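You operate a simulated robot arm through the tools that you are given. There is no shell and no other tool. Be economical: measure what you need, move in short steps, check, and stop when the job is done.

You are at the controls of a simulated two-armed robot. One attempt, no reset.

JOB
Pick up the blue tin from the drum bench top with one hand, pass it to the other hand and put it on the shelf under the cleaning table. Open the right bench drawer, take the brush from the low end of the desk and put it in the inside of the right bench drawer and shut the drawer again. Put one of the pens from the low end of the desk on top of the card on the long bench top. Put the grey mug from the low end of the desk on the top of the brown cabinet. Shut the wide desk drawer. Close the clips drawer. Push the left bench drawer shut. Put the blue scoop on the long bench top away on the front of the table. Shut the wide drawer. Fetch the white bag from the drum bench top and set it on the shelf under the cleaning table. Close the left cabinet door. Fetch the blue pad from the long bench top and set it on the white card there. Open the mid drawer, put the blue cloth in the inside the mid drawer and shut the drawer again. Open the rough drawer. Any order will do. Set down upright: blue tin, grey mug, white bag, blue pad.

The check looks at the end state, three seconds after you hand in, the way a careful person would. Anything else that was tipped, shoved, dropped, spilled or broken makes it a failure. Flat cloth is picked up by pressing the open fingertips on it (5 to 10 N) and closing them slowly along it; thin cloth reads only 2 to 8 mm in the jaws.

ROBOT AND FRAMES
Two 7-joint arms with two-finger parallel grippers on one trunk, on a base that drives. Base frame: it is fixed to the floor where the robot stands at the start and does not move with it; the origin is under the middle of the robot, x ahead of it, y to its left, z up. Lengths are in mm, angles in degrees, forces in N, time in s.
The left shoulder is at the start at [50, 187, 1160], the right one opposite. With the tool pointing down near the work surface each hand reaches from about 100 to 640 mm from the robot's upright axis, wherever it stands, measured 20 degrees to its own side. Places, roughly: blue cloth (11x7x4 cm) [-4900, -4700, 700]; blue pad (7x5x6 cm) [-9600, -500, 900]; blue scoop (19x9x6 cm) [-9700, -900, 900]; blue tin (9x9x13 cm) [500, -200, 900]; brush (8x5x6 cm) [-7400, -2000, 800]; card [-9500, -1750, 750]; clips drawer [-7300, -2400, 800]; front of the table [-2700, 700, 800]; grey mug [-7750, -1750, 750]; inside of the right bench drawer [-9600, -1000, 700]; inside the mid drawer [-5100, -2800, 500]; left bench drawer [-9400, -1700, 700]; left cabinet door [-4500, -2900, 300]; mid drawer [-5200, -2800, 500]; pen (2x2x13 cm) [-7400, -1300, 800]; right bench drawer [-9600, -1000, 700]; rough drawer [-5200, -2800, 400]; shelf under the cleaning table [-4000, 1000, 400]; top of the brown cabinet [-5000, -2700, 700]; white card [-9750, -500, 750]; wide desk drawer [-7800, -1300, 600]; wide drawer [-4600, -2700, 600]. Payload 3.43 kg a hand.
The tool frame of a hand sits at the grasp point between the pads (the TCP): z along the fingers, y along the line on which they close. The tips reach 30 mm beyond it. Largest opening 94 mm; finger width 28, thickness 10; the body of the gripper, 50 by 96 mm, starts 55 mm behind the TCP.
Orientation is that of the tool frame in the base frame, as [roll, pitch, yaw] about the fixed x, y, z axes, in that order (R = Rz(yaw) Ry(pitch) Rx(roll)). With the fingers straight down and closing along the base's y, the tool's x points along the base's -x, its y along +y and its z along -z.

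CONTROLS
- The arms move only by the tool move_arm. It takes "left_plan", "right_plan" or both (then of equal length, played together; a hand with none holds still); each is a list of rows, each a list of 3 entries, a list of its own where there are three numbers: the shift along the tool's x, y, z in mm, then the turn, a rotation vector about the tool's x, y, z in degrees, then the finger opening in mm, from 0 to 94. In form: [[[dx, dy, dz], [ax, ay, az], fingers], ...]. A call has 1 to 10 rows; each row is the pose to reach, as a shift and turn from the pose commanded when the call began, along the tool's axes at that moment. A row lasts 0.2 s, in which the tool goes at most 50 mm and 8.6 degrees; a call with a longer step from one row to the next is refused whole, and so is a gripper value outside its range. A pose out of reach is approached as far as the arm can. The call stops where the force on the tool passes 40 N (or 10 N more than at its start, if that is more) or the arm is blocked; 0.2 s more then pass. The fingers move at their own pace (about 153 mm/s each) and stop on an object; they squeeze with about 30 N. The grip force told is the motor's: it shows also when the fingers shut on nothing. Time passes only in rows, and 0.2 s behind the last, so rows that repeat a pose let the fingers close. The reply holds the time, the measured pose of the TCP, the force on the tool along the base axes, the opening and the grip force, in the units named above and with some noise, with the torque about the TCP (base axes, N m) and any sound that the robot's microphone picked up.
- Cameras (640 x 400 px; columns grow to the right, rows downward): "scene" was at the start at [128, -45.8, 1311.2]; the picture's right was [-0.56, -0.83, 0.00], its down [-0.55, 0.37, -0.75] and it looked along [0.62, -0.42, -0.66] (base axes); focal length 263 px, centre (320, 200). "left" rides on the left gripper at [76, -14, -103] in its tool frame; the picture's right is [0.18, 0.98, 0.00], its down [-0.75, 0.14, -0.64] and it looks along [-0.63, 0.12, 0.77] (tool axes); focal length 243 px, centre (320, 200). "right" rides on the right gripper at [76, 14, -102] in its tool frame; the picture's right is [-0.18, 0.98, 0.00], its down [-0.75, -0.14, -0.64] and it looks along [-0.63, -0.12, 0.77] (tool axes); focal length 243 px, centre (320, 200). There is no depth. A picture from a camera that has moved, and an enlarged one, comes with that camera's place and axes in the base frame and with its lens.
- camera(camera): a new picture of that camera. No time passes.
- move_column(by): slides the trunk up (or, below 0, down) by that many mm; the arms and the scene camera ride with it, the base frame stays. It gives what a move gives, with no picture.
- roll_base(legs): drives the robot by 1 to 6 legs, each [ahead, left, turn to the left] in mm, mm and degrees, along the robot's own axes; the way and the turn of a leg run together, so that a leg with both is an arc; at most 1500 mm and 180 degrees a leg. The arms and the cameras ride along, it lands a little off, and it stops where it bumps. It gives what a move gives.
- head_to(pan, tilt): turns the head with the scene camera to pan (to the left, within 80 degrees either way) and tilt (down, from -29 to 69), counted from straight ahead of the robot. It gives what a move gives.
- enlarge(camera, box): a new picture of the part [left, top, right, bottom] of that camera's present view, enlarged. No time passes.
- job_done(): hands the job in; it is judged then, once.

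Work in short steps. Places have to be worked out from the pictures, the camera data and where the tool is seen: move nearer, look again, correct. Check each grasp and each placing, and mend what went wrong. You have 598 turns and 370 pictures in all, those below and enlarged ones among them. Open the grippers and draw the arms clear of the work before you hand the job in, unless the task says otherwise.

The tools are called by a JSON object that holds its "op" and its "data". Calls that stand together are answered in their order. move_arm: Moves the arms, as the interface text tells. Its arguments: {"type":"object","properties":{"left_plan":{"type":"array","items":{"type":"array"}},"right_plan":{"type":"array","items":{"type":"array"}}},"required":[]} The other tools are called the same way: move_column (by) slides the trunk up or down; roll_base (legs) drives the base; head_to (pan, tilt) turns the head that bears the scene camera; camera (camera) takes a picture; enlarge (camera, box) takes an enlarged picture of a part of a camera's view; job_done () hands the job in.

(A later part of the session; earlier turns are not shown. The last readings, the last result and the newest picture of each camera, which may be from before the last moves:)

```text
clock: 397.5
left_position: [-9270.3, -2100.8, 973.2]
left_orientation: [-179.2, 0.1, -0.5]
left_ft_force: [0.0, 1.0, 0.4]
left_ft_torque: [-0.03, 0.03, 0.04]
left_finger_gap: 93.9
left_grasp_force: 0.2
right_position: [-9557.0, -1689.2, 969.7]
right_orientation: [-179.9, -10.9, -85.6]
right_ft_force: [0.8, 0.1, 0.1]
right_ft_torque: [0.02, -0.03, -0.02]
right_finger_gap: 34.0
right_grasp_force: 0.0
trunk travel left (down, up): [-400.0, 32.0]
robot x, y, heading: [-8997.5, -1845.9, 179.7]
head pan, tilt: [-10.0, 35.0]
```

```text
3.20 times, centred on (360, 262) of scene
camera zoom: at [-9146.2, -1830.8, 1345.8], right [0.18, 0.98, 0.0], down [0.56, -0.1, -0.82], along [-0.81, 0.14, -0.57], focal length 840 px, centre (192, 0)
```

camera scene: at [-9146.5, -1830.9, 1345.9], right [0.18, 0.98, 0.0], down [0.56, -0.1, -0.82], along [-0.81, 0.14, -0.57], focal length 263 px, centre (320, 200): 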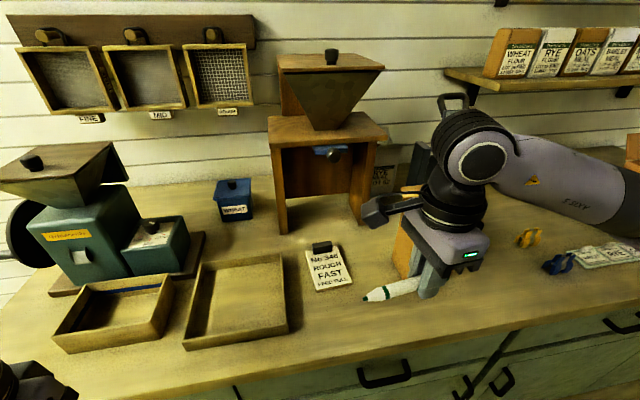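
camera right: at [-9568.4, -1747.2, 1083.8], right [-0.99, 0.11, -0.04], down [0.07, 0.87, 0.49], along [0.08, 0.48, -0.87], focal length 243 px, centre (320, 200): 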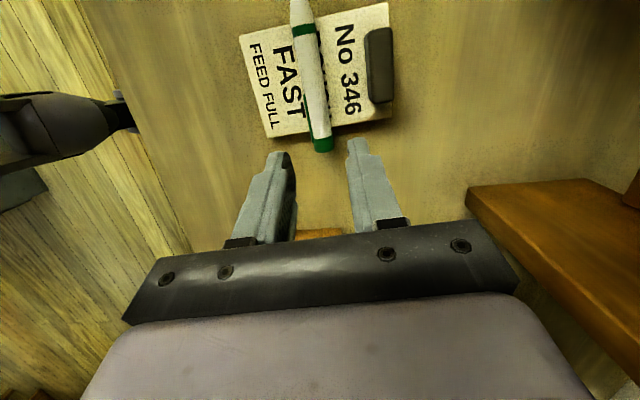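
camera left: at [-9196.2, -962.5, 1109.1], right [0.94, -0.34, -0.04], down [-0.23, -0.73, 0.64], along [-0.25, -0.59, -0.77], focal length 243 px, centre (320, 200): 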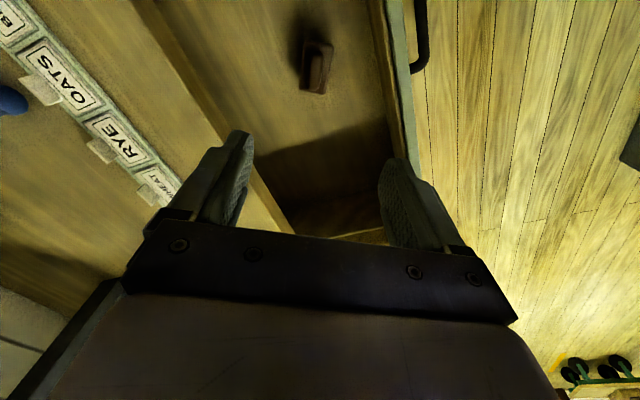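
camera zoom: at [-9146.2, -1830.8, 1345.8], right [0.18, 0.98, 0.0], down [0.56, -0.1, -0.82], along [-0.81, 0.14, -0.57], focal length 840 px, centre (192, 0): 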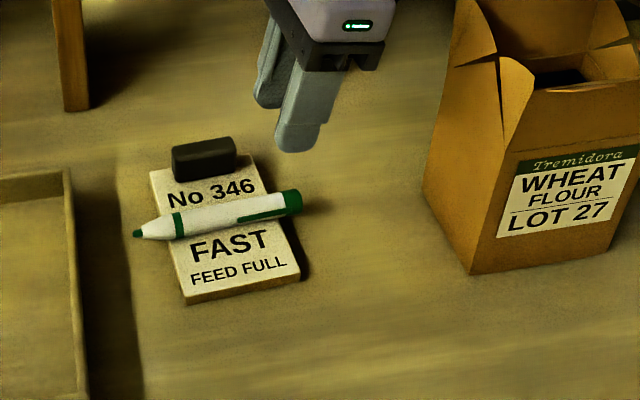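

The pen lies on the card. Next the blue scoop: I back off, move along the bench to about y -1030, and look.

{"op": "roll_base", "data": {"legs": [[-350, 0, 0], [0, -815, 0]]}}

{"op": "move_arm", "data": {"right_plan": [[[0, 0, -15], [0, -5.5, 0], 60], [[0, 0, -30], [0, -11, 0], 94]]}}

{"op": "roll_base", "data": {"legs": [[330, 0, 0]]}}

{"op": "head_to", "data": {"pan": -10, "tilt": 38}}

{"op": "camera", "data": {"camera": "scene"}}

{"op": "camera", "data": {"camera": "right"}}

```text
clock: 403.7
left_position: [-8916.7, -1291.6, 972.9]
left_orientation: [-179.2, 0.1, -1.0]
left_ft_force: [0.4, -0.5, -0.5]
left_ft_torque: [-0.01, 0.01, 0.02]
left_finger_gap: 94.2
left_grasp_force: 0.0
right_position: [-9199.2, -876.7, 969.6]
right_orientation: [-179.9, -11.0, -86.2]
right_ft_force: [-0.1, 0.8, 0.1]
right_ft_torque: [-0.01, -0.02, -0.01]
right_finger_gap: 34.1
right_grasp_force: 0.2
trunk travel left (down, up): [-400.0, 32.0]
robot x, y, heading: [-8644.5, -1039.9, 179.2]
head pan, tilt: [-10.0, 35.0]
```

```text
clock: 404.3
left_position: [-8916.6, -1292.4, 972.1]
left_orientation: [-179.2, 0.1, -1.0]
left_ft_force: [-0.1, 0.2, 0.1]
left_ft_torque: [-0.02, 0.03, 0.01]
left_finger_gap: 93.7
left_grasp_force: 0.1
right_position: [-9199.2, -871.3, 999.5]
right_orientation: [-179.9, 0.1, -86.3]
right_ft_force: [0.9, 0.1, 0.8]
right_ft_torque: [-0.04, 0.02, -0.01]
right_finger_gap: 94.0
right_grasp_force: 0.1
trunk travel left (down, up): [-400.0, 32.0]
robot x, y, heading: [-8647.2, -1042.5, 179.3]
head pan, tilt: [-10.0, 35.0]
```

```text
clock: 406.5
left_position: [-9246.5, -1289.1, 972.5]
left_orientation: [-179.2, 0.1, -0.8]
left_ft_force: [-0.3, -0.7, 0.3]
left_ft_torque: [0.0, 0.0, 0.02]
left_finger_gap: 93.8
left_grasp_force: 0.0
right_position: [-9530.8, -868.6, 999.6]
right_orientation: [-180.0, 0.0, -86.0]
right_ft_force: [0.9, -0.2, 0.2]
right_ft_torque: [-0.02, 0.01, -0.02]
right_finger_gap: 94.1
right_grasp_force: 0.1
trunk travel left (down, up): [-400.0, 32.0]
robot x, y, heading: [-8974.9, -1035.2, 179.4]
head pan, tilt: [-10.0, 35.0]
```

```text
clock: 407.1
left_position: [-9246.8, -1288.8, 972.4]
left_orientation: [-179.2, 0.1, -0.8]
left_ft_force: [0.3, 0.3, -0.3]
left_ft_torque: [-0.03, 0.01, -0.01]
left_finger_gap: 94.1
left_grasp_force: 0.0
right_position: [-9530.6, -869.6, 999.2]
right_orientation: [-180.0, 0.0, -86.1]
right_ft_force: [0.3, -0.7, 0.9]
right_ft_torque: [0.01, -0.03, -0.01]
right_finger_gap: 94.1
right_grasp_force: 0.0
trunk travel left (down, up): [-400.0, 32.0]
robot x, y, heading: [-8975.7, -1032.8, 179.5]
head pan, tilt: [-10.0, 38.0]
```

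```text
212 pictures are left
camera scene: at [-9118.0, -1018.6, 1341.4], right [0.18, 0.98, 0.0], down [0.6, -0.11, -0.79], along [-0.77, 0.15, -0.62], focal length 263 px, centre (320, 200)
```

scene: 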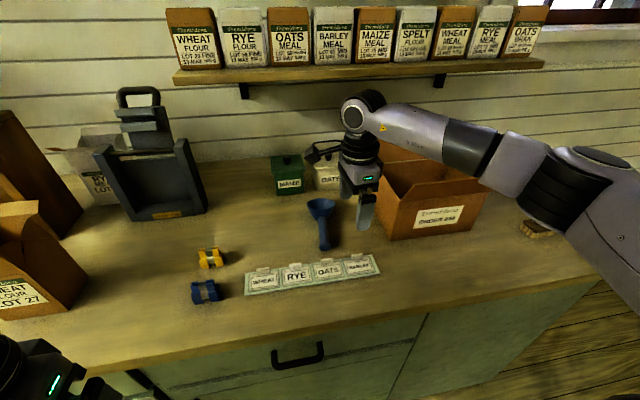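

```text
211 pictures are left
camera right: at [-9540.1, -946.5, 1101.1], right [-0.99, 0.12, 0.0], down [0.09, 0.76, 0.64], along [0.08, 0.64, -0.77], focal length 243 px, centre (320, 200)
```

right: 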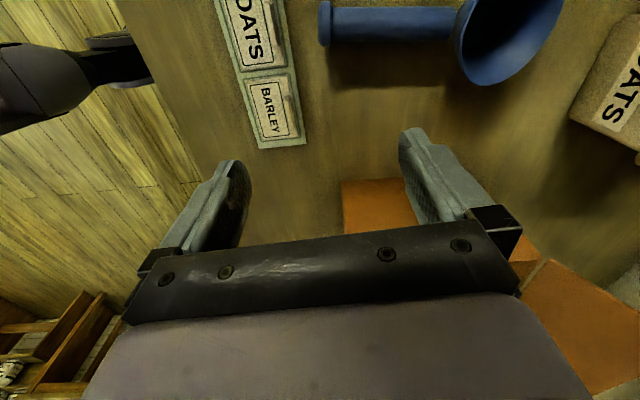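

The scoop's handle points toward me, at about x -9539 to -9650, y -920, z≈855. I roll 60 mm closer and turn the right hand to close across the handle.

{"op": "roll_base", "data": {"legs": [[58, 0, 0]]}}

{"op": "move_arm", "data": {"right_plan": [[[5, 2, -10], [0, 0, -8.5], 70], [[11, 5, -10], [0, 0, -17], 70], [[16, 7, -10], [0, 0, -25.5], 70], [[21, 10, -10], [0, 0, -34], 70], [[26, 12, -10], [0, 0, -42.5], 70], [[32, 15, -10], [0, 0, -51], 70], [[37, 17, -10], [0, 0, -59.5], 70], [[42, 20, -5], [0, 0, -68], 70], [[48, 22, 0], [0, 0, -76.5], 70]]}}

{"op": "camera", "data": {"camera": "right"}}

```text
clock: 408.1
left_position: [-9305.5, -1286.5, 973.1]
left_orientation: [-179.2, 0.0, -0.9]
left_ft_force: [0.7, 0.2, -0.3]
left_ft_torque: [0.01, -0.01, 0.02]
left_finger_gap: 94.0
left_grasp_force: 0.0
right_position: [-9588.1, -867.8, 997.2]
right_orientation: [-180.0, 0.0, -86.1]
right_ft_force: [0.2, 0.4, 0.0]
right_ft_torque: [0.02, -0.02, 0.03]
right_finger_gap: 94.1
right_grasp_force: 0.0
trunk travel left (down, up): [-400.0, 32.0]
robot x, y, heading: [-9033.7, -1036.2, 179.2]
head pan, tilt: [-10.0, 38.0]
```

```text
clock: 410.1
left_position: [-9304.5, -1287.7, 973.7]
left_orientation: [-179.2, 0.1, -0.9]
left_ft_force: [-0.4, 0.0, -0.3]
left_ft_torque: [-0.01, -0.03, 0.01]
left_finger_gap: 93.8
left_grasp_force: 0.0
right_position: [-9606.5, -918.3, 999.2]
right_orientation: [-179.9, -0.1, -9.4]
right_ft_force: [0.3, 0.5, 0.0]
right_ft_torque: [0.01, 0.01, -0.01]
right_finger_gap: 69.7
right_grasp_force: 0.0
trunk travel left (down, up): [-400.0, 32.0]
robot x, y, heading: [-9029.0, -1038.2, 179.4]
head pan, tilt: [-10.0, 38.0]
```

```text
210 pictures are left
camera right: at [-9534.7, -944.7, 1101.4], right [-0.34, -0.94, 0.0], down [-0.72, 0.26, 0.64], along [-0.6, 0.22, -0.77], focal length 243 px, centre (320, 200)
```

right: 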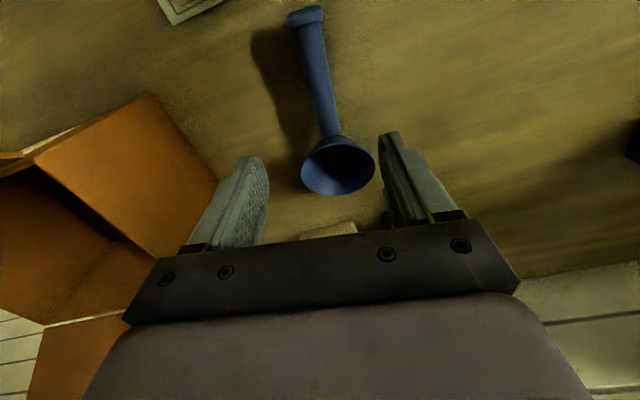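

Aligned over the handle. I descend to handle height.

{"op": "move_arm", "data": {"right_plan": [[[-4, 2, 40], [0, 0, 0], 60], [[-4, 2, 80], [0, 0, 0], 60], [[-4, 2, 110], [0, 0, 0], 60], [[-4, 2, 126], [0, 0, 0], 60]]}}

{"op": "camera", "data": {"camera": "right"}}

```text
clock: 411.1
left_position: [-9305.4, -1287.9, 971.5]
left_orientation: [-179.3, 0.1, -1.0]
left_ft_force: [-0.1, 0.4, -1.2]
left_ft_torque: [-0.03, -0.01, 0.01]
left_finger_gap: 94.1
left_grasp_force: 0.1
right_position: [-9610.4, -918.8, 872.3]
right_orientation: [-180.0, -0.1, -9.6]
right_ft_force: [-0.6, 0.0, 0.2]
right_ft_torque: [-0.01, 0.01, -0.01]
right_finger_gap: 59.9
right_grasp_force: 0.1
trunk travel left (down, up): [-400.0, 32.0]
robot x, y, heading: [-9032.6, -1039.7, 179.3]
head pan, tilt: [-10.0, 38.0]
```

```text
209 pictures are left
camera right: at [-9538.4, -946.2, 975.0], right [-0.34, -0.94, 0.0], down [-0.72, 0.26, 0.64], along [-0.6, 0.22, -0.77], focal length 243 px, centre (320, 200)
```

right: 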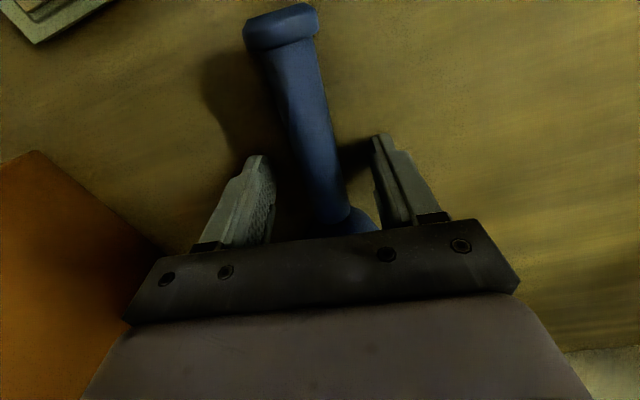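

The handle is between the fingers. I close and lift.

{"op": "move_arm", "data": {"right_plan": [[[0, 0, 0], [0, 0, 0], 8], [[0, 0, 0], [0, 0, 0], 8], [[0, 0, 0], [0, 0, 0], 8], [[0, 0, -10], [0, 0, 0], 8], [[0, 0, -30], [0, 0, 0], 8], [[0, 0, -70], [0, 0, 0], 8], [[0, 0, -110], [0, 0, 0], 8], [[0, 0, -150], [0, 0, 0], 8]]}}

{"op": "camera", "data": {"camera": "right"}}

{"op": "camera", "data": {"camera": "scene"}}

```text
clock: 412.9
left_position: [-9305.4, -1287.9, 972.7]
left_orientation: [-179.3, 0.2, -0.9]
left_ft_force: [0.3, -0.8, 0.1]
left_ft_torque: [0.03, 0.03, -0.01]
left_finger_gap: 94.1
left_grasp_force: 0.0
right_position: [-9609.5, -920.1, 1024.8]
right_orientation: [-179.9, -0.1, -9.6]
right_ft_force: [-0.2, -0.1, -0.5]
right_ft_torque: [0.0, -0.03, 0.02]
right_finger_gap: 21.9
right_grasp_force: 30.5
trunk travel left (down, up): [-400.0, 32.0]
robot x, y, heading: [-9037.7, -1037.6, 179.6]
head pan, tilt: [-10.0, 38.0]
```

```text
208 pictures are left
camera right: at [-9538.4, -947.5, 1126.6], right [-0.35, -0.94, 0.0], down [-0.72, 0.26, 0.64], along [-0.6, 0.22, -0.77], focal length 243 px, centre (320, 200)
```

right: 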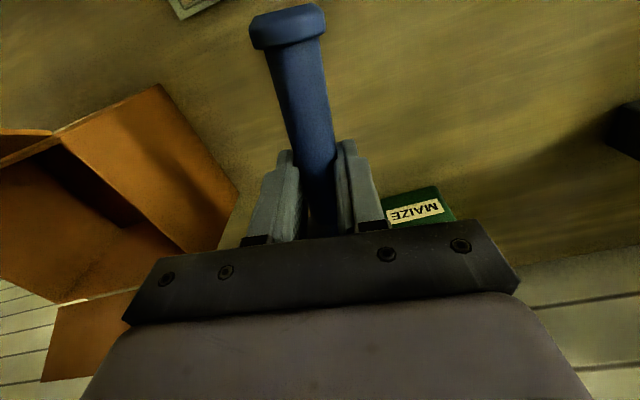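

```text
207 pictures are left
camera scene: at [-9175.3, -1018.0, 1341.3], right [0.18, 0.98, 0.0], down [0.6, -0.11, -0.79], along [-0.77, 0.15, -0.62], focal length 263 px, centre (320, 200)
```

scene: 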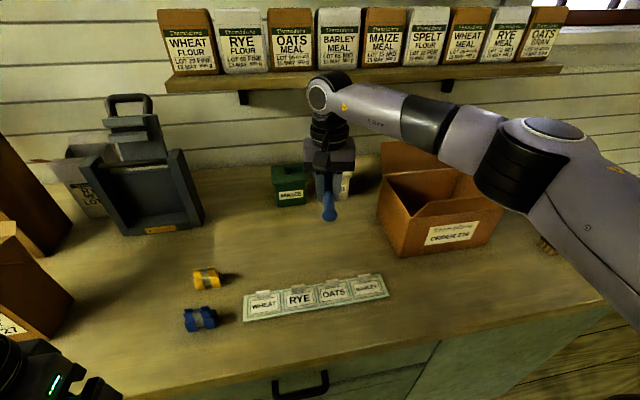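

The scoop (22 mm handle) is held. I back off, tuck the right hand in, turn to face the desk's end, and go for the mug near [-7872, -1685].

{"op": "roll_base", "data": {"legs": [[-600, 0, 0]]}}

{"op": "move_arm", "data": {"right_plan": [[[28, -24, 0], [0, 0, 0], 8], [[57, -47, 0], [0, 0, 0], 8], [[85, -71, -5], [0, 0, 0], 8], [[114, -95, -10], [0, 0, 0], 8], [[142, -118, -15], [0, 0, 0], 8], [[171, -142, -20], [0, 0, 0], 8]]}}

{"op": "roll_base", "data": {"legs": [[0, 0, -179.5], [0, -740, 0]]}}

{"op": "head_to", "data": {"pan": 10, "tilt": 35}}

{"op": "camera", "data": {"camera": "scene"}}

```text
clock: 416.3
left_position: [-8697.9, -1293.8, 973.4]
left_orientation: [-179.2, 0.2, -0.9]
left_ft_force: [0.7, -0.1, -0.1]
left_ft_torque: [-0.03, 0.03, -0.02]
left_finger_gap: 94.1
left_grasp_force: 0.1
right_position: [-9003.1, -927.4, 1023.5]
right_orientation: [-179.9, -0.1, -9.6]
right_ft_force: [0.3, -0.1, -0.7]
right_ft_torque: [0.0, -0.03, 0.01]
right_finger_gap: 22.1
right_grasp_force: 29.8
trunk travel left (down, up): [-400.0, 32.0]
robot x, y, heading: [-8426.6, -1038.9, 179.2]
head pan, tilt: [-10.0, 38.0]
```

```text
clock: 417.7
left_position: [-8697.3, -1294.7, 972.6]
left_orientation: [-179.2, 0.2, -1.0]
left_ft_force: [0.3, 0.5, 0.2]
left_ft_torque: [-0.01, -0.01, 0.0]
left_finger_gap: 93.9
left_grasp_force: 0.0
right_position: [-8810.1, -815.0, 1043.6]
right_orientation: [180.0, -0.2, -9.5]
right_ft_force: [-0.2, -0.5, 0.0]
right_ft_torque: [0.0, -0.03, 0.06]
right_finger_gap: 21.8
right_grasp_force: 29.9
trunk travel left (down, up): [-400.0, 32.0]
robot x, y, heading: [-8422.6, -1040.7, 179.3]
head pan, tilt: [-10.0, 38.0]
```

```text
clock: 429.0
left_position: [-8162.6, -1530.5, 972.8]
left_orientation: [-179.2, 0.2, 179.1]
left_ft_force: [-0.7, -0.7, 0.6]
left_ft_torque: [-0.02, 0.0, 0.02]
left_finger_gap: 94.0
left_grasp_force: 0.1
right_position: [-8048.6, -2007.7, 1044.3]
right_orientation: [-179.9, -0.2, 170.6]
right_ft_force: [0.6, -0.1, -0.4]
right_ft_torque: [-0.01, 0.05, 0.0]
right_finger_gap: 21.8
right_grasp_force: 29.9
trunk travel left (down, up): [-400.0, 32.0]
robot x, y, heading: [-8436.7, -1781.5, -0.6]
head pan, tilt: [-10.0, 38.0]
```

```text
clock: 429.9
left_position: [-8161.7, -1529.5, 973.1]
left_orientation: [-179.2, 0.0, 179.1]
left_ft_force: [0.2, -0.6, -0.4]
left_ft_torque: [0.02, -0.01, -0.02]
left_finger_gap: 94.1
left_grasp_force: 0.2
right_position: [-8047.5, -2008.1, 1044.0]
right_orientation: [-179.9, -0.1, 170.6]
right_ft_force: [-0.2, 0.1, -0.2]
right_ft_torque: [0.01, 0.02, -0.04]
right_finger_gap: 21.6
right_grasp_force: 30.3
trunk travel left (down, up): [-400.0, 32.0]
robot x, y, heading: [-8437.9, -1783.4, -0.8]
head pan, tilt: [10.0, 35.0]
```

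```text
206 pictures are left
camera scene: at [-8289.3, -1767.7, 1345.9], right [0.16, -0.99, 0.0], down [-0.57, -0.09, -0.82], along [0.81, 0.13, -0.57], focal length 263 px, centre (320, 200)
```

scene: 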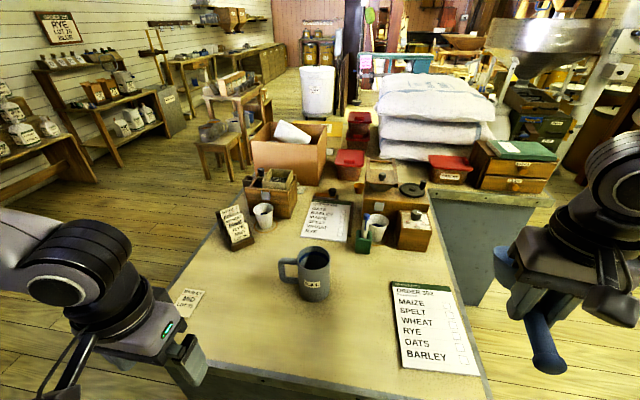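

The mug is at about [-7845, -1682], rim z≈853, handle toward +y. I bring the left hand over it, turned so the jaws close along x, clear of the handle.

{"op": "move_arm", "data": {"left_plan": [[[-32, -15, -15], [0, 0, -8.5], 94], [[-64, -29, -15], [0, 0, -17], 94], [[-96, -44, -15], [0, 0, -25.5], 94], [[-128, -59, -15], [0, 0, -34], 94], [[-160, -74, -15], [0, 0, -42.5], 94], [[-191, -88, -15], [0, 0, -51], 94], [[-223, -103, -15], [0, 0, -59.5], 94], [[-255, -118, -15], [0, 0, -68], 94], [[-287, -132, -15], [0, 0, -76.5], 94], [[-319, -147, -10], [0, 0, -85], 94]]}}

{"op": "camera", "data": {"camera": "left"}}

{"op": "camera", "data": {"camera": "scene"}}

```text
clock: 432.1
left_position: [-7846.8, -1683.2, 986.0]
left_orientation: [-179.9, -0.8, -95.8]
left_ft_force: [0.1, -0.4, -0.1]
left_ft_torque: [0.01, -0.01, -0.01]
left_finger_gap: 94.1
left_grasp_force: 0.0
right_position: [-8048.0, -2008.3, 1043.3]
right_orientation: [179.9, -0.1, 170.4]
right_ft_force: [0.1, -0.7, -0.7]
right_ft_torque: [0.01, 0.06, -0.03]
right_finger_gap: 22.0
right_grasp_force: 30.1
trunk travel left (down, up): [-400.0, 32.0]
robot x, y, heading: [-8435.4, -1780.8, -0.6]
head pan, tilt: [10.0, 35.0]
```

```text
205 pictures are left
camera left: at [-7840.8, -1758.3, 1090.2], right [-1.0, -0.08, 0.0], down [-0.07, 0.77, 0.63], along [-0.05, 0.63, -0.78], focal length 243 px, centre (320, 200)
```

left: 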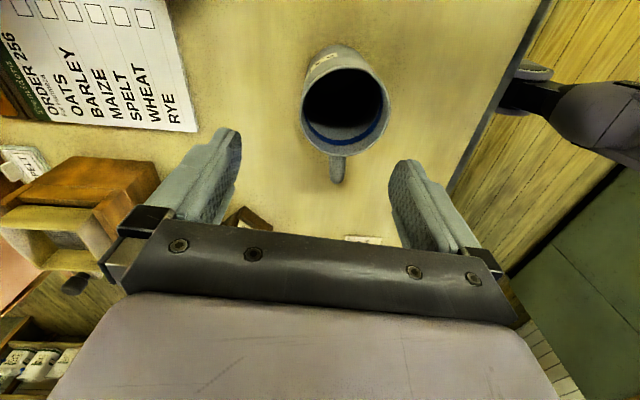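

```text
204 pictures are left
camera scene: at [-8289.1, -1768.4, 1345.9], right [0.16, -0.99, 0.0], down [-0.57, -0.09, -0.82], along [0.81, 0.13, -0.57], focal length 263 px, centre (320, 200)
```

scene: 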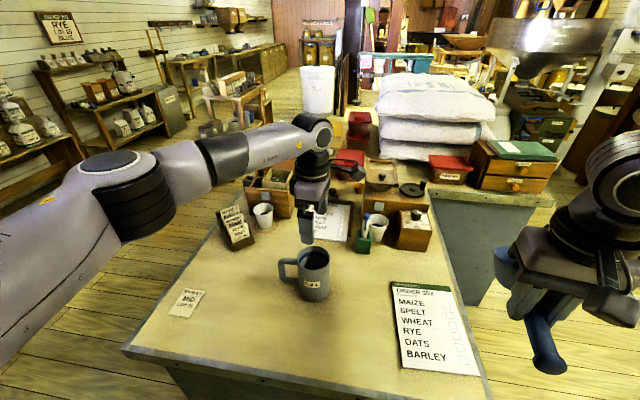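

Triangulated: mug centre [-7869, -1684], rim z≈875, diameter ~79 mm. I shift 22 mm and descend to just above the rim to check.

{"op": "move_arm", "data": {"left_plan": [[[0, 22, 25], [0, 0, 0], 94], [[0, 22, 50], [0, 0, 0], 94], [[0, 22, 70], [0, 0, 0], 94]]}}

{"op": "camera", "data": {"camera": "left"}}

```text
clock: 432.9
left_position: [-7867.3, -1679.4, 915.1]
left_orientation: [-179.9, -0.9, -95.8]
left_ft_force: [0.0, -0.1, 1.0]
left_ft_torque: [-0.03, 0.01, 0.0]
left_finger_gap: 94.0
left_grasp_force: 0.1
right_position: [-8048.0, -2008.1, 1044.1]
right_orientation: [-179.9, -0.1, 170.5]
right_ft_force: [0.1, -0.3, -1.1]
right_ft_torque: [0.01, 0.03, 0.01]
right_finger_gap: 21.7
right_grasp_force: 30.5
trunk travel left (down, up): [-400.0, 32.0]
robot x, y, heading: [-8433.1, -1780.9, -0.5]
head pan, tilt: [10.0, 35.0]
```

```text
203 pictures are left
camera left: at [-7862.4, -1754.6, 1019.9], right [-1.0, -0.08, 0.0], down [-0.06, 0.77, 0.63], along [-0.05, 0.63, -0.78], focal length 243 px, centre (320, 200)
```

left: 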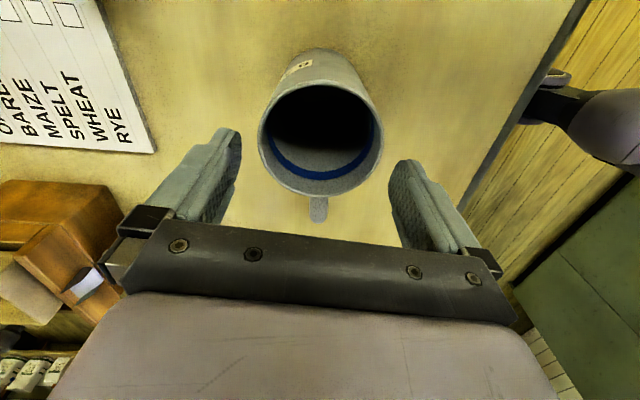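

Centred within a few millimetres. I descend around the mug and close.

{"op": "move_arm", "data": {"left_plan": [[[8, 0, 15], [0, 0, 0], 94], [[8, 0, 32], [0, 0, 0], 94], [[8, 0, 50], [0, 0, 0], 94], [[8, 0, 66], [0, 0, 0], 94], [[8, 0, 66], [0, 0, 0], 60], [[8, 0, 66], [0, 0, 0], 60], [[8, 0, 66], [0, 0, 0], 60], [[8, 0, 56], [0, 0, 0], 60], [[8, 0, 30], [0, 0, 0], 60], [[8, 0, -10], [0, 0, 0], 60]]}}

{"op": "camera", "data": {"camera": "scene"}}

```text
clock: 435.1
left_position: [-7869.1, -1688.2, 925.9]
left_orientation: [-179.8, -0.8, -95.8]
left_ft_force: [0.1, 0.7, -0.7]
left_ft_torque: [-0.02, -0.02, -0.01]
left_finger_gap: 79.8
left_grasp_force: 29.9
right_position: [-8048.0, -2007.6, 1044.9]
right_orientation: [-179.8, 0.0, 170.4]
right_ft_force: [-0.1, 0.5, -1.2]
right_ft_torque: [0.04, 0.04, 0.0]
right_finger_gap: 21.9
right_grasp_force: 30.2
trunk travel left (down, up): [-400.0, 32.0]
robot x, y, heading: [-8434.8, -1780.4, -0.4]
head pan, tilt: [10.0, 35.0]
```

```text
202 pictures are left
camera scene: at [-8289.6, -1767.7, 1345.9], right [0.16, -0.99, 0.0], down [-0.57, -0.09, -0.82], along [0.81, 0.13, -0.57], focal length 263 px, centre (320, 200)
```

scene: 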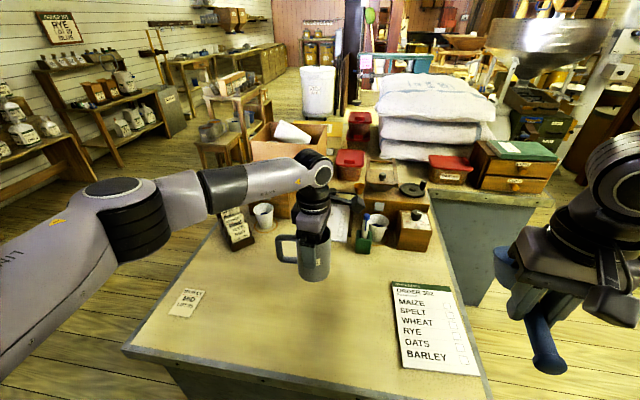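

The mug is gripped (79.8 mm). I lift it further, and zoom in on the CLIPS drawer to verify it from here.

{"op": "enlarge", "data": {"camera": "scene", "box": [450, 130, 570, 205]}}

{"op": "move_arm", "data": {"left_plan": [[[0, 0, -45], [0, 0, 0], 60], [[0, 0, -90], [0, 0, 0], 60], [[30, 20, -110], [0, 0, 0], 60], [[60, 40, -120], [0, 0, 0], 60]]}}

{"op": "roll_base", "data": {"legs": [[-350, 0, 0]]}}

```text
5.33 times, centred on (510, 168) of scene
camera zoom: at [-8289.6, -1767.7, 1345.9], right [0.16, -0.99, 0.0], down [-0.57, -0.09, -0.82], along [0.81, 0.13, -0.57], focal length 1401 px, centre (-693, 373)
```

zoom: 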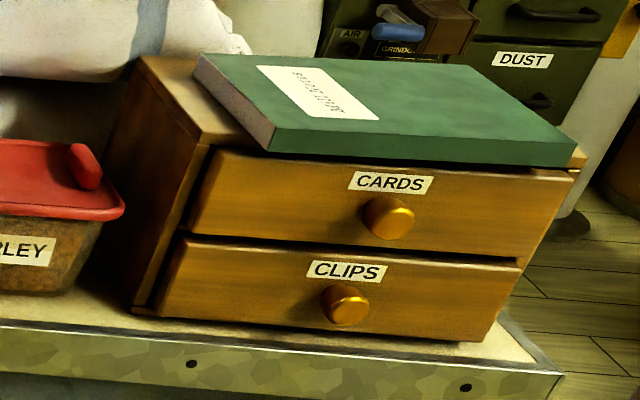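

```text
clock: 436.1
left_position: [-7914.8, -1741.9, 1046.7]
left_orientation: [-179.7, -0.8, -95.8]
left_ft_force: [0.2, 0.7, -1.0]
left_ft_torque: [-0.02, -0.04, 0.0]
left_finger_gap: 80.0
left_grasp_force: 30.0
right_position: [-8048.0, -2008.5, 1044.0]
right_orientation: [180.0, -0.1, 170.6]
right_ft_force: [-0.5, 0.1, -0.1]
right_ft_torque: [-0.01, 0.02, 0.02]
right_finger_gap: 22.0
right_grasp_force: 30.3
trunk travel left (down, up): [-400.0, 32.0]
robot x, y, heading: [-8435.6, -1785.1, -0.4]
head pan, tilt: [10.0, 35.0]
```

```text
clock: 438.3
left_position: [-8263.6, -1738.7, 1043.9]
left_orientation: [-179.8, -0.7, -95.7]
left_ft_force: [0.0, 0.0, -1.6]
left_ft_torque: [-0.06, 0.0, 0.04]
left_finger_gap: 79.9
left_grasp_force: 30.1
right_position: [-8397.4, -2003.9, 1044.8]
right_orientation: [-179.9, -0.1, 170.6]
right_ft_force: [0.1, -0.8, -1.1]
right_ft_torque: [0.0, 0.0, -0.01]
right_finger_gap: 21.7
right_grasp_force: 29.6
trunk travel left (down, up): [-400.0, 32.0]
robot x, y, heading: [-8781.6, -1779.2, -0.8]
head pan, tilt: [10.0, 35.0]
```

CLIPS is flush with CARDS. I drive along the south side of the desk toward the brown cabinet.

{"op": "roll_base", "data": {"legs": [[0, -1290, 0.8], [1300, 0, 0], [1200, 0, 0]]}}

{"op": "head_to", "data": {"pan": 0, "tilt": 20}}

{"op": "camera", "data": {"camera": "scene"}}

{"op": "enlarge", "data": {"camera": "scene", "box": [200, 100, 440, 280]}}

```text
clock: 455.8
left_position: [-5871.2, -2998.5, 1044.9]
left_orientation: [-179.8, -0.9, -94.7]
left_ft_force: [-0.6, 0.2, -1.1]
left_ft_torque: [-0.03, -0.05, -0.02]
left_finger_gap: 79.1
left_grasp_force: 30.2
right_position: [-6001.1, -3266.7, 1044.7]
right_orientation: [-179.9, 0.0, 171.3]
right_ft_force: [0.3, 0.0, 0.6]
right_ft_torque: [0.01, 0.01, -0.03]
right_finger_gap: 21.8
right_grasp_force: 30.5
trunk travel left (down, up): [-400.0, 32.0]
robot x, y, heading: [-6393.1, -3045.0, 0.6]
head pan, tilt: [10.0, 35.0]
stopped in leg 3: the robot was blocked; the commanded pose is now the measured one
```

```text
clock: 456.6
left_position: [-5868.9, -2998.5, 1044.7]
left_orientation: [-179.8, -0.8, -94.8]
left_ft_force: [0.1, 0.6, -1.6]
left_ft_torque: [-0.02, -0.02, 0.0]
left_finger_gap: 79.2
left_grasp_force: 30.0
right_position: [-6000.0, -3266.9, 1043.7]
right_orientation: [-179.8, -0.1, 171.4]
right_ft_force: [0.5, -0.3, -0.6]
right_ft_torque: [0.0, 0.02, -0.01]
right_finger_gap: 21.8
right_grasp_force: 30.0
trunk travel left (down, up): [-400.0, 32.0]
robot x, y, heading: [-6385.5, -3049.2, 0.5]
head pan, tilt: [0.0, 20.0]
```

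```text
200 pictures are left
camera scene: at [-6238.2, -3045.9, 1369.7], right [0.01, -1.0, 0.0], down [-0.34, 0.0, -0.94], along [0.94, 0.01, -0.34], focal length 263 px, centre (320, 200)
```

scene: 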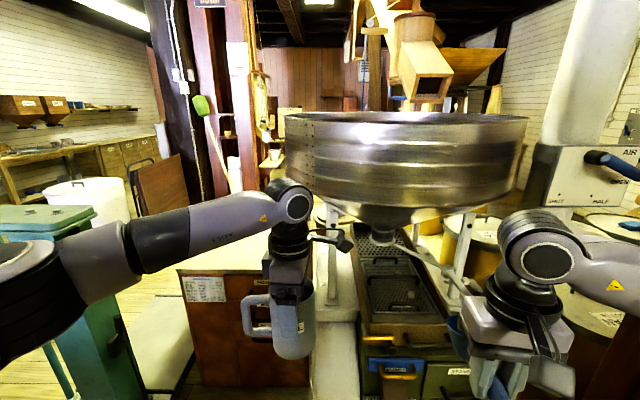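

```text
2.22 times, centred on (320, 190) of scene
camera zoom: at [-6238.2, -3045.9, 1369.7], right [0.01, -1.0, 0.0], down [-0.34, 0.0, -0.94], along [0.94, 0.01, -0.34], focal length 584 px, centre (320, 222)
```

zoom: 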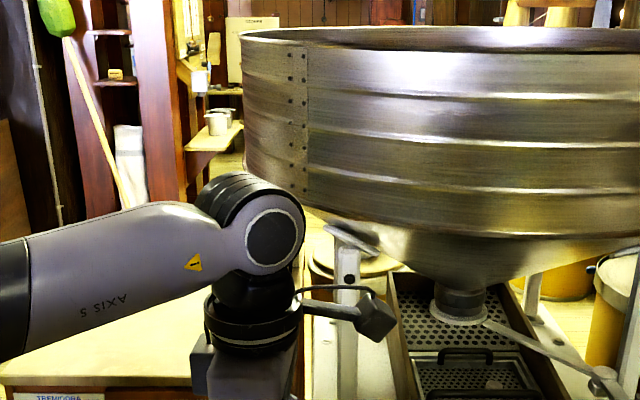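

The base was blocked at x≈-6390. I check what it touched, looking down to the right front.

{"op": "head_to", "data": {"pan": -15, "tilt": 60}}

{"op": "camera", "data": {"camera": "scene"}}

```text
clock: 457.7
left_position: [-5868.4, -2997.1, 1044.2]
left_orientation: [-179.8, -0.8, -94.8]
left_ft_force: [0.3, -0.3, -1.6]
left_ft_torque: [-0.02, -0.01, 0.01]
left_finger_gap: 79.1
left_grasp_force: 30.4
right_position: [-5999.3, -3267.0, 1044.3]
right_orientation: [-179.8, 0.0, 171.4]
right_ft_force: [0.1, 0.2, -0.6]
right_ft_torque: [-0.03, 0.01, 0.01]
right_finger_gap: 21.8
right_grasp_force: 30.0
trunk travel left (down, up): [-400.0, 32.0]
robot x, y, heading: [-6390.4, -3049.1, 0.7]
head pan, tilt: [-15.0, 60.0]
```

```text
198 pictures are left
camera scene: at [-6266.4, -3063.4, 1311.6], right [-0.25, -0.97, 0.0], down [-0.84, 0.22, -0.5], along [0.48, -0.13, -0.87], focal length 263 px, centre (320, 200)
```

scene: 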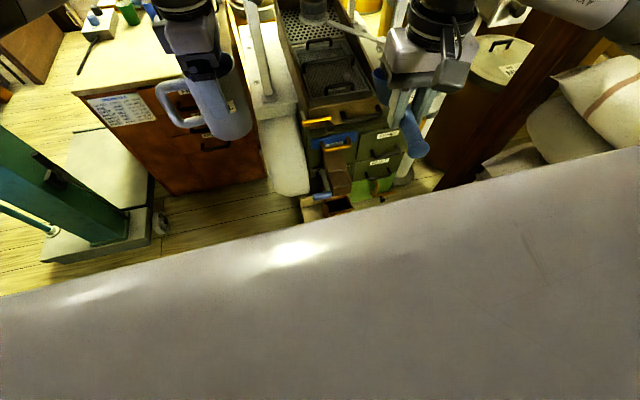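

I back off 200 mm and look at the spot.

{"op": "roll_base", "data": {"legs": [[-250, 0, 0]]}}

{"op": "camera", "data": {"camera": "scene"}}

```text
clock: 459.5
left_position: [-6118.9, -2999.7, 1044.7]
left_orientation: [-179.9, -0.9, -94.6]
left_ft_force: [-0.1, 0.4, -1.2]
left_ft_torque: [-0.01, -0.01, -0.02]
left_finger_gap: 79.1
left_grasp_force: 29.9
right_position: [-6248.2, -3268.8, 1044.4]
right_orientation: [-179.9, -0.1, 171.4]
right_ft_force: [-0.5, -0.2, -0.3]
right_ft_torque: [0.01, -0.01, 0.02]
right_finger_gap: 21.8
right_grasp_force: 29.7
trunk travel left (down, up): [-400.0, 32.0]
robot x, y, heading: [-6638.5, -3050.1, 0.6]
head pan, tilt: [-15.0, 60.0]
```

```text
197 pictures are left
camera scene: at [-6516.2, -3065.5, 1311.7], right [-0.25, -0.97, 0.0], down [-0.84, 0.22, -0.5], along [0.48, -0.13, -0.87], focal length 263 px, centre (320, 200)
```

scene: 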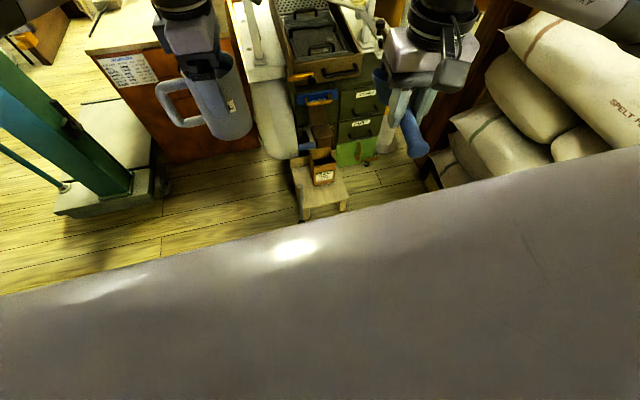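

The stool stands fine and nothing was displaced. I shift left to y≈-2720, in line with the brown cabinet, and approach.

{"op": "roll_base", "data": {"legs": [[0, 335, -0.6], [560, 0, 0]]}}

{"op": "head_to", "data": {"pan": 0, "tilt": 35}}

{"op": "camera", "data": {"camera": "scene"}}

```text
clock: 461.4
left_position: [-6122.3, -2787.9, 1044.5]
left_orientation: [-179.9, -0.8, -95.4]
left_ft_force: [-0.2, -0.2, -1.9]
left_ft_torque: [-0.02, -0.02, 0.0]
left_finger_gap: 78.9
left_grasp_force: 29.6
right_position: [-6251.8, -3054.4, 1043.6]
right_orientation: [-179.7, -0.2, 171.0]
right_ft_force: [-0.1, 0.5, -0.5]
right_ft_torque: [-0.02, 0.02, -0.03]
right_finger_gap: 21.8
right_grasp_force: 30.2
trunk travel left (down, up): [-400.0, 32.0]
robot x, y, heading: [-6639.6, -2832.9, 0.2]
head pan, tilt: [-15.0, 60.0]
stopped in leg 1: the robot was blocked; the commanded pose is now the measured one
```

```text
clock: 462.3
left_position: [-6121.2, -2789.2, 1044.8]
left_orientation: [-179.7, -0.8, -95.4]
left_ft_force: [0.5, 1.0, -1.0]
left_ft_torque: [-0.04, -0.01, 0.0]
left_finger_gap: 78.9
left_grasp_force: 30.5
right_position: [-6251.4, -3055.3, 1044.5]
right_orientation: [-179.8, -0.2, 170.9]
right_ft_force: [0.3, 0.1, 0.0]
right_ft_torque: [0.01, 0.03, 0.0]
right_finger_gap: 21.7
right_grasp_force: 30.2
trunk travel left (down, up): [-400.0, 32.0]
robot x, y, heading: [-6636.3, -2830.5, 0.2]
head pan, tilt: [0.0, 35.0]
```

```text
196 pictures are left
camera scene: at [-6493.9, -2831.5, 1345.8], right [0.0, -1.0, 0.0], down [-0.57, 0.0, -0.82], along [0.82, 0.0, -0.57], focal length 263 px, centre (320, 200)
```

scene: 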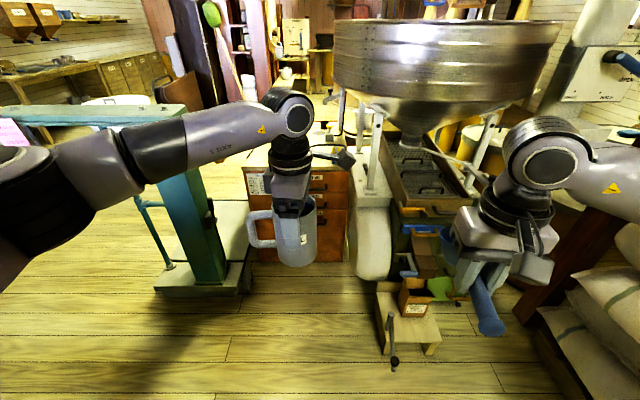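

That was the desk's corner behind the base. I go ahead first, then shift left and approach.

{"op": "roll_base", "data": {"legs": [[360, 0, 0], [0, 115, 0], [250, 0, 0]]}}

{"op": "camera", "data": {"camera": "scene"}}

```text
clock: 466.9
left_position: [-5512.9, -2669.0, 1044.4]
left_orientation: [-179.8, -0.8, -95.1]
left_ft_force: [0.6, -0.9, -1.0]
left_ft_torque: [-0.04, 0.0, 0.05]
left_finger_gap: 79.1
left_grasp_force: 30.1
right_position: [-5641.9, -2935.5, 1043.3]
right_orientation: [-179.8, -0.2, 171.2]
right_ft_force: [0.5, 0.0, -1.4]
right_ft_torque: [0.01, 0.06, 0.01]
right_finger_gap: 21.9
right_grasp_force: 30.2
trunk travel left (down, up): [-400.0, 32.0]
robot x, y, heading: [-6033.1, -2716.9, 0.2]
head pan, tilt: [0.0, 35.0]
```

```text
195 pictures are left
camera scene: at [-5885.2, -2713.7, 1345.8], right [0.01, -1.0, 0.0], down [-0.57, 0.0, -0.82], along [0.82, 0.01, -0.57], focal length 263 px, centre (320, 200)
```

scene: 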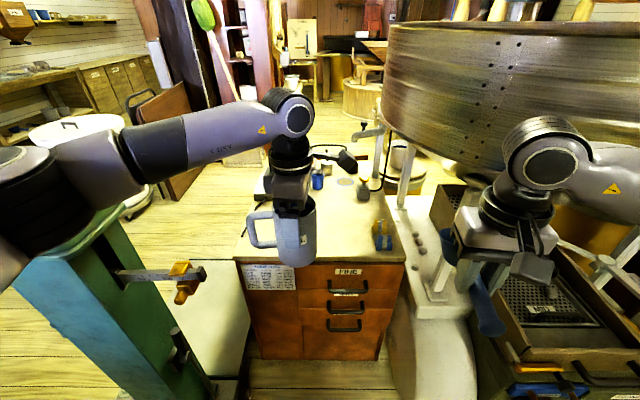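

The cabinet's three drawers face me and its top is at about z 748. I zoom in on the top for a free spot.

{"op": "enlarge", "data": {"camera": "scene", "box": [220, 150, 420, 275]}}

{"op": "camera", "data": {"camera": "left"}}

```text
3.20 times, centred on (320, 212) of scene
camera zoom: at [-5885.2, -2713.7, 1345.8], right [0.01, -1.0, 0.0], down [-0.57, 0.0, -0.82], along [0.82, 0.01, -0.57], focal length 840 px, centre (320, 160)
```

zoom: 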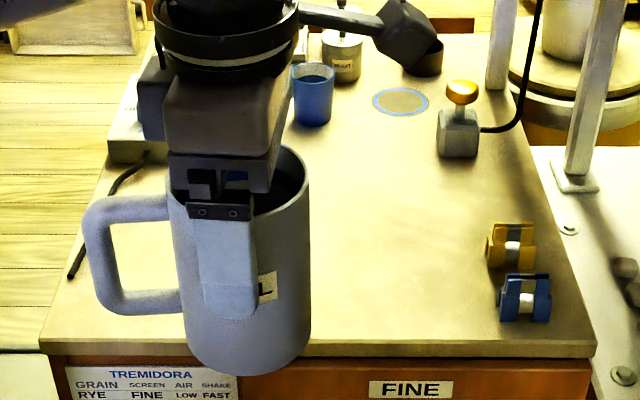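

```text
193 pictures are left
camera left: at [-5505.9, -2743.9, 1148.5], right [-1.0, -0.1, 0.0], down [-0.07, 0.77, 0.63], along [-0.06, 0.63, -0.78], focal length 243 px, centre (320, 200)
```

left: 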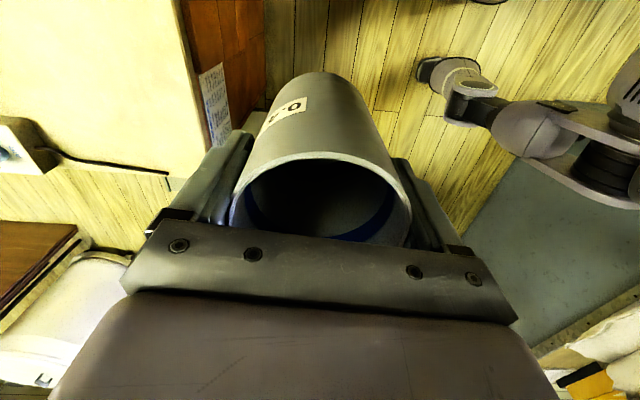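

The front half of the cabinet top is free. I roll 183 mm ahead and take the mug over a spot near [-5262, -2640].

{"op": "roll_base", "data": {"legs": [[183, 0, 0]]}}

{"op": "move_arm", "data": {"left_plan": [[[-12, -34, 0], [0, 0, 0], 60], [[-23, -68, 0], [0, 0, 0], 60], [[-23, -68, 45], [0, 0, 0], 60], [[-23, -68, 90], [0, 0, 0], 60], [[-23, -68, 130], [0, 0, 0], 60], [[-23, -68, 165], [0, 0, 0], 60]]}}

{"op": "camera", "data": {"camera": "scene"}}

```text
clock: 468.4
left_position: [-5331.8, -2666.9, 1044.5]
left_orientation: [-179.8, -0.8, -95.1]
left_ft_force: [-0.5, 0.0, -1.7]
left_ft_torque: [-0.03, 0.0, 0.0]
left_finger_gap: 78.8
left_grasp_force: 29.9
right_position: [-5459.8, -2934.1, 1043.6]
right_orientation: [-179.8, -0.2, 171.3]
right_ft_force: [-0.1, -0.1, -0.7]
right_ft_torque: [0.0, 0.04, 0.02]
right_finger_gap: 21.7
right_grasp_force: 30.5
trunk travel left (down, up): [-400.0, 32.0]
robot x, y, heading: [-5851.4, -2715.2, 0.5]
head pan, tilt: [0.0, 35.0]
```

```text
clock: 469.8
left_position: [-5262.5, -2653.1, 877.1]
left_orientation: [-179.8, -0.8, -95.1]
left_ft_force: [0.5, -0.3, -2.0]
left_ft_torque: [-0.01, 0.04, 0.0]
left_finger_gap: 78.9
left_grasp_force: 29.6
right_position: [-5459.3, -2935.0, 1043.7]
right_orientation: [-179.8, -0.2, 171.4]
right_ft_force: [0.4, 1.5, -0.7]
right_ft_torque: [0.04, 0.02, -0.01]
right_finger_gap: 21.7
right_grasp_force: 30.3
trunk travel left (down, up): [-400.0, 32.0]
robot x, y, heading: [-5852.1, -2713.7, 0.3]
head pan, tilt: [0.0, 35.0]
```

```text
192 pictures are left
camera scene: at [-5704.1, -2712.5, 1345.9], right [0.01, -1.0, 0.0], down [-0.57, 0.0, -0.82], along [0.82, 0.01, -0.57], focal length 263 px, centre (320, 200)
```

scene: 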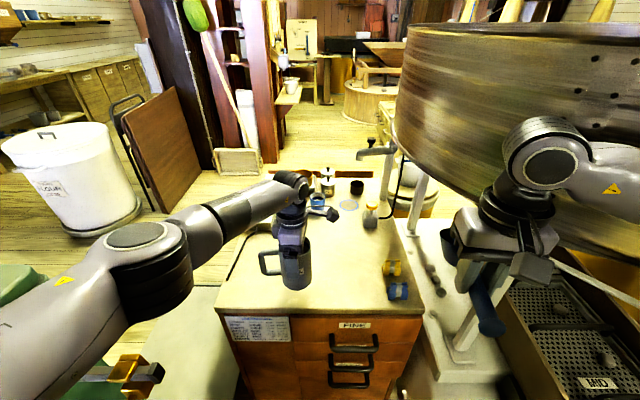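

Re-triangulated: the top is z≈708 with its front edge at x≈-5303, so the mug needs to go about 50 mm further in. I move it in, then lower with contact checks.

{"op": "move_arm", "data": {"left_plan": [[[0, -25, 0], [0, 0, 0], 60], [[0, -50, 0], [0, 0, 0], 60], [[0, -50, 25], [0, 0, 0], 60], [[0, -50, 45], [0, 0, 0], 60]]}}

{"op": "camera", "data": {"camera": "scene"}}

```text
clock: 470.8
left_position: [-5259.2, -2646.5, 867.7]
left_orientation: [-179.7, -0.8, -95.1]
left_ft_force: [-0.6, 0.0, -1.1]
left_ft_torque: [-0.02, -0.01, 0.0]
left_finger_gap: 78.8
left_grasp_force: 30.3
left hand out of reach, approached as far as the arm can: row 1, 2, 3, 4
right_position: [-5460.6, -2933.7, 1044.2]
right_orientation: [-179.9, -0.1, 171.3]
right_ft_force: [-0.3, 0.0, -1.1]
right_ft_torque: [-0.01, 0.05, 0.01]
right_finger_gap: 21.4
right_grasp_force: 30.3
trunk travel left (down, up): [-400.0, 32.0]
robot x, y, heading: [-5848.3, -2714.4, 0.4]
head pan, tilt: [0.0, 35.0]
```

```text
191 pictures are left
camera scene: at [-5704.3, -2712.2, 1345.9], right [0.01, -1.0, 0.0], down [-0.57, 0.0, -0.82], along [0.82, 0.01, -0.57], focal length 263 px, centre (320, 200)
```

scene: 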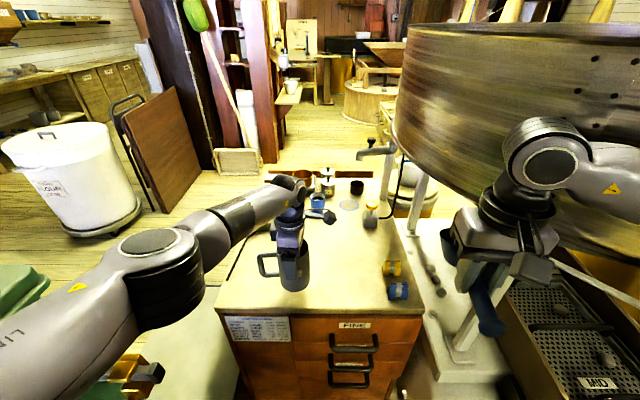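

At reach limit, so I roll 70 mm closer and lower in steps.

{"op": "roll_base", "data": {"legs": [[70, 0, 0]]}}

{"op": "move_arm", "data": {"left_plan": [[[0, 0, 15], [0, 0, 0], 60], [[0, 0, 30], [0, 0, 0], 60], [[0, 0, 42], [0, 0, 0], 60], [[0, 0, 50], [0, 0, 0], 60], [[0, 0, 56], [0, 0, 0], 60], [[0, 0, 62], [0, 0, 0], 60], [[0, 0, 68], [0, 0, 0], 60], [[0, 0, 74], [0, 0, 0], 60], [[0, 0, 80], [0, 0, 0], 60]]}}

{"op": "camera", "data": {"camera": "scene"}}

```text
clock: 471.6
left_position: [-5238.8, -2647.4, 870.2]
left_orientation: [-179.4, -0.9, -95.4]
left_ft_force: [0.1, 0.0, -0.6]
left_ft_torque: [-0.03, 0.01, -0.04]
left_finger_gap: 79.1
left_grasp_force: 30.0
right_position: [-5449.0, -2934.5, 1042.5]
right_orientation: [-179.2, -0.1, 171.2]
right_ft_force: [-0.9, 0.2, -0.5]
right_ft_torque: [0.0, 0.03, 0.0]
right_finger_gap: 21.8
right_grasp_force: 30.4
trunk travel left (down, up): [-400.0, 32.0]
robot x, y, heading: [-5827.1, -2715.5, 0.3]
head pan, tilt: [0.0, 35.0]
stopped in leg 1: the robot was blocked; the commanded pose is now the measured one
```

```text
clock: 473.6
left_position: [-5257.2, -2641.8, 811.8]
left_orientation: [-179.3, -0.9, -95.3]
left_ft_force: [0.1, 0.2, -0.4]
left_ft_torque: [-0.01, 0.0, 0.01]
left_finger_gap: 79.0
left_grasp_force: 30.1
left hand out of reach, approached as far as the arm can: row 2, 3, 4, 5, 6, 7, 8, 9
right_position: [-5448.1, -2934.5, 1043.2]
right_orientation: [-179.4, 0.1, 171.2]
right_ft_force: [0.0, -0.2, -1.0]
right_ft_torque: [-0.01, 0.05, -0.01]
right_finger_gap: 21.5
right_grasp_force: 30.2
trunk travel left (down, up): [-400.0, 32.0]
robot x, y, heading: [-5824.5, -2712.7, 0.4]
head pan, tilt: [0.0, 35.0]
```

```text
190 pictures are left
camera scene: at [-5689.8, -2709.6, 1347.2], right [0.0, -1.0, 0.0], down [-0.57, 0.0, -0.82], along [0.82, 0.0, -0.57], focal length 263 px, centre (320, 200)
```

scene: 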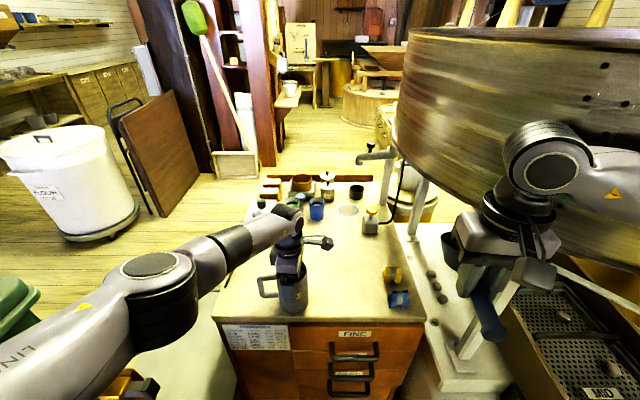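

The base stopped again, probably the right arm near the sieve drum. I back off 25 mm and tuck the right arm in.

{"op": "roll_base", "data": {"legs": [[-30, 0, 0]]}}

{"op": "move_arm", "data": {"right_plan": [[[22, 12, 0], [0, 0, 0], 8], [[44, 24, 0], [0, 0, 0], 8], [[66, 35, 0], [0, 0, 0], 8], [[88, 47, 0], [0, 0, 0], 8]], "left_plan": [[[0, 0, -15], [0, 0, 0], 60], [[0, 0, -30], [0, 0, 0], 60], [[0, 0, -30], [0, 0, 0], 60], [[0, 0, -30], [0, 0, 0], 60]]}}

{"op": "head_to", "data": {"pan": -50, "tilt": 35}}

{"op": "camera", "data": {"camera": "scene"}}

```text
clock: 474.5
left_position: [-5285.6, -2644.8, 810.6]
left_orientation: [-179.8, -0.8, -95.1]
left_ft_force: [-8.1, 1.8, 28.4]
left_ft_torque: [0.18, 1.08, 0.01]
left_finger_gap: 79.0
left_grasp_force: 30.2
right_position: [-5473.4, -2936.2, 1041.4]
right_orientation: [-179.5, -0.4, 171.2]
right_ft_force: [-0.5, -0.1, -0.9]
right_ft_torque: [0.02, 0.03, -0.01]
right_finger_gap: 21.8
right_grasp_force: 29.5
trunk travel left (down, up): [-400.0, 32.0]
robot x, y, heading: [-5856.1, -2711.3, -0.3]
head pan, tilt: [0.0, 35.0]
```

```text
clock: 475.5
left_position: [-5283.9, -2643.8, 838.2]
left_orientation: [180.0, -0.9, -95.2]
left_ft_force: [0.1, 0.2, -2.1]
left_ft_torque: [-0.06, 0.01, 0.0]
left_finger_gap: 78.8
left_grasp_force: 30.0
right_position: [-5551.8, -2875.8, 1040.0]
right_orientation: [-179.5, -0.6, 171.2]
right_ft_force: [0.4, -0.8, -0.3]
right_ft_torque: [0.02, 0.07, -0.03]
right_finger_gap: 21.8
right_grasp_force: 29.7
trunk travel left (down, up): [-400.0, 32.0]
robot x, y, heading: [-5855.2, -2715.4, 0.4]
head pan, tilt: [0.0, 35.0]
```

```text
clock: 476.7
left_position: [-5282.6, -2643.5, 837.0]
left_orientation: [-180.0, -0.9, -95.2]
left_ft_force: [0.5, 0.6, -1.4]
left_ft_torque: [-0.01, 0.01, 0.02]
left_finger_gap: 78.6
left_grasp_force: 30.8
right_position: [-5550.3, -2876.6, 1039.7]
right_orientation: [-179.4, -0.6, 171.2]
right_ft_force: [0.1, 0.9, 0.1]
right_ft_torque: [0.03, 0.05, -0.02]
right_finger_gap: 21.6
right_grasp_force: 30.1
trunk travel left (down, up): [-400.0, 32.0]
robot x, y, heading: [-5855.6, -2715.2, 0.3]
head pan, tilt: [-50.0, 35.0]
```

```text
189 pictures are left
camera scene: at [-5741.2, -2779.7, 1345.9], right [-0.76, -0.65, 0.0], down [-0.37, 0.44, -0.82], along [0.53, -0.62, -0.57], focal length 263 px, centre (320, 200)
```

scene: 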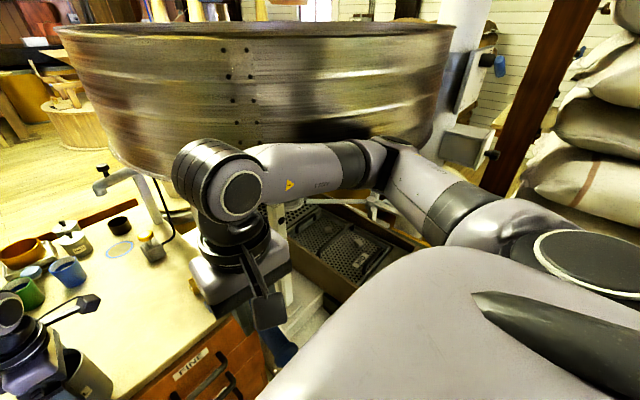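

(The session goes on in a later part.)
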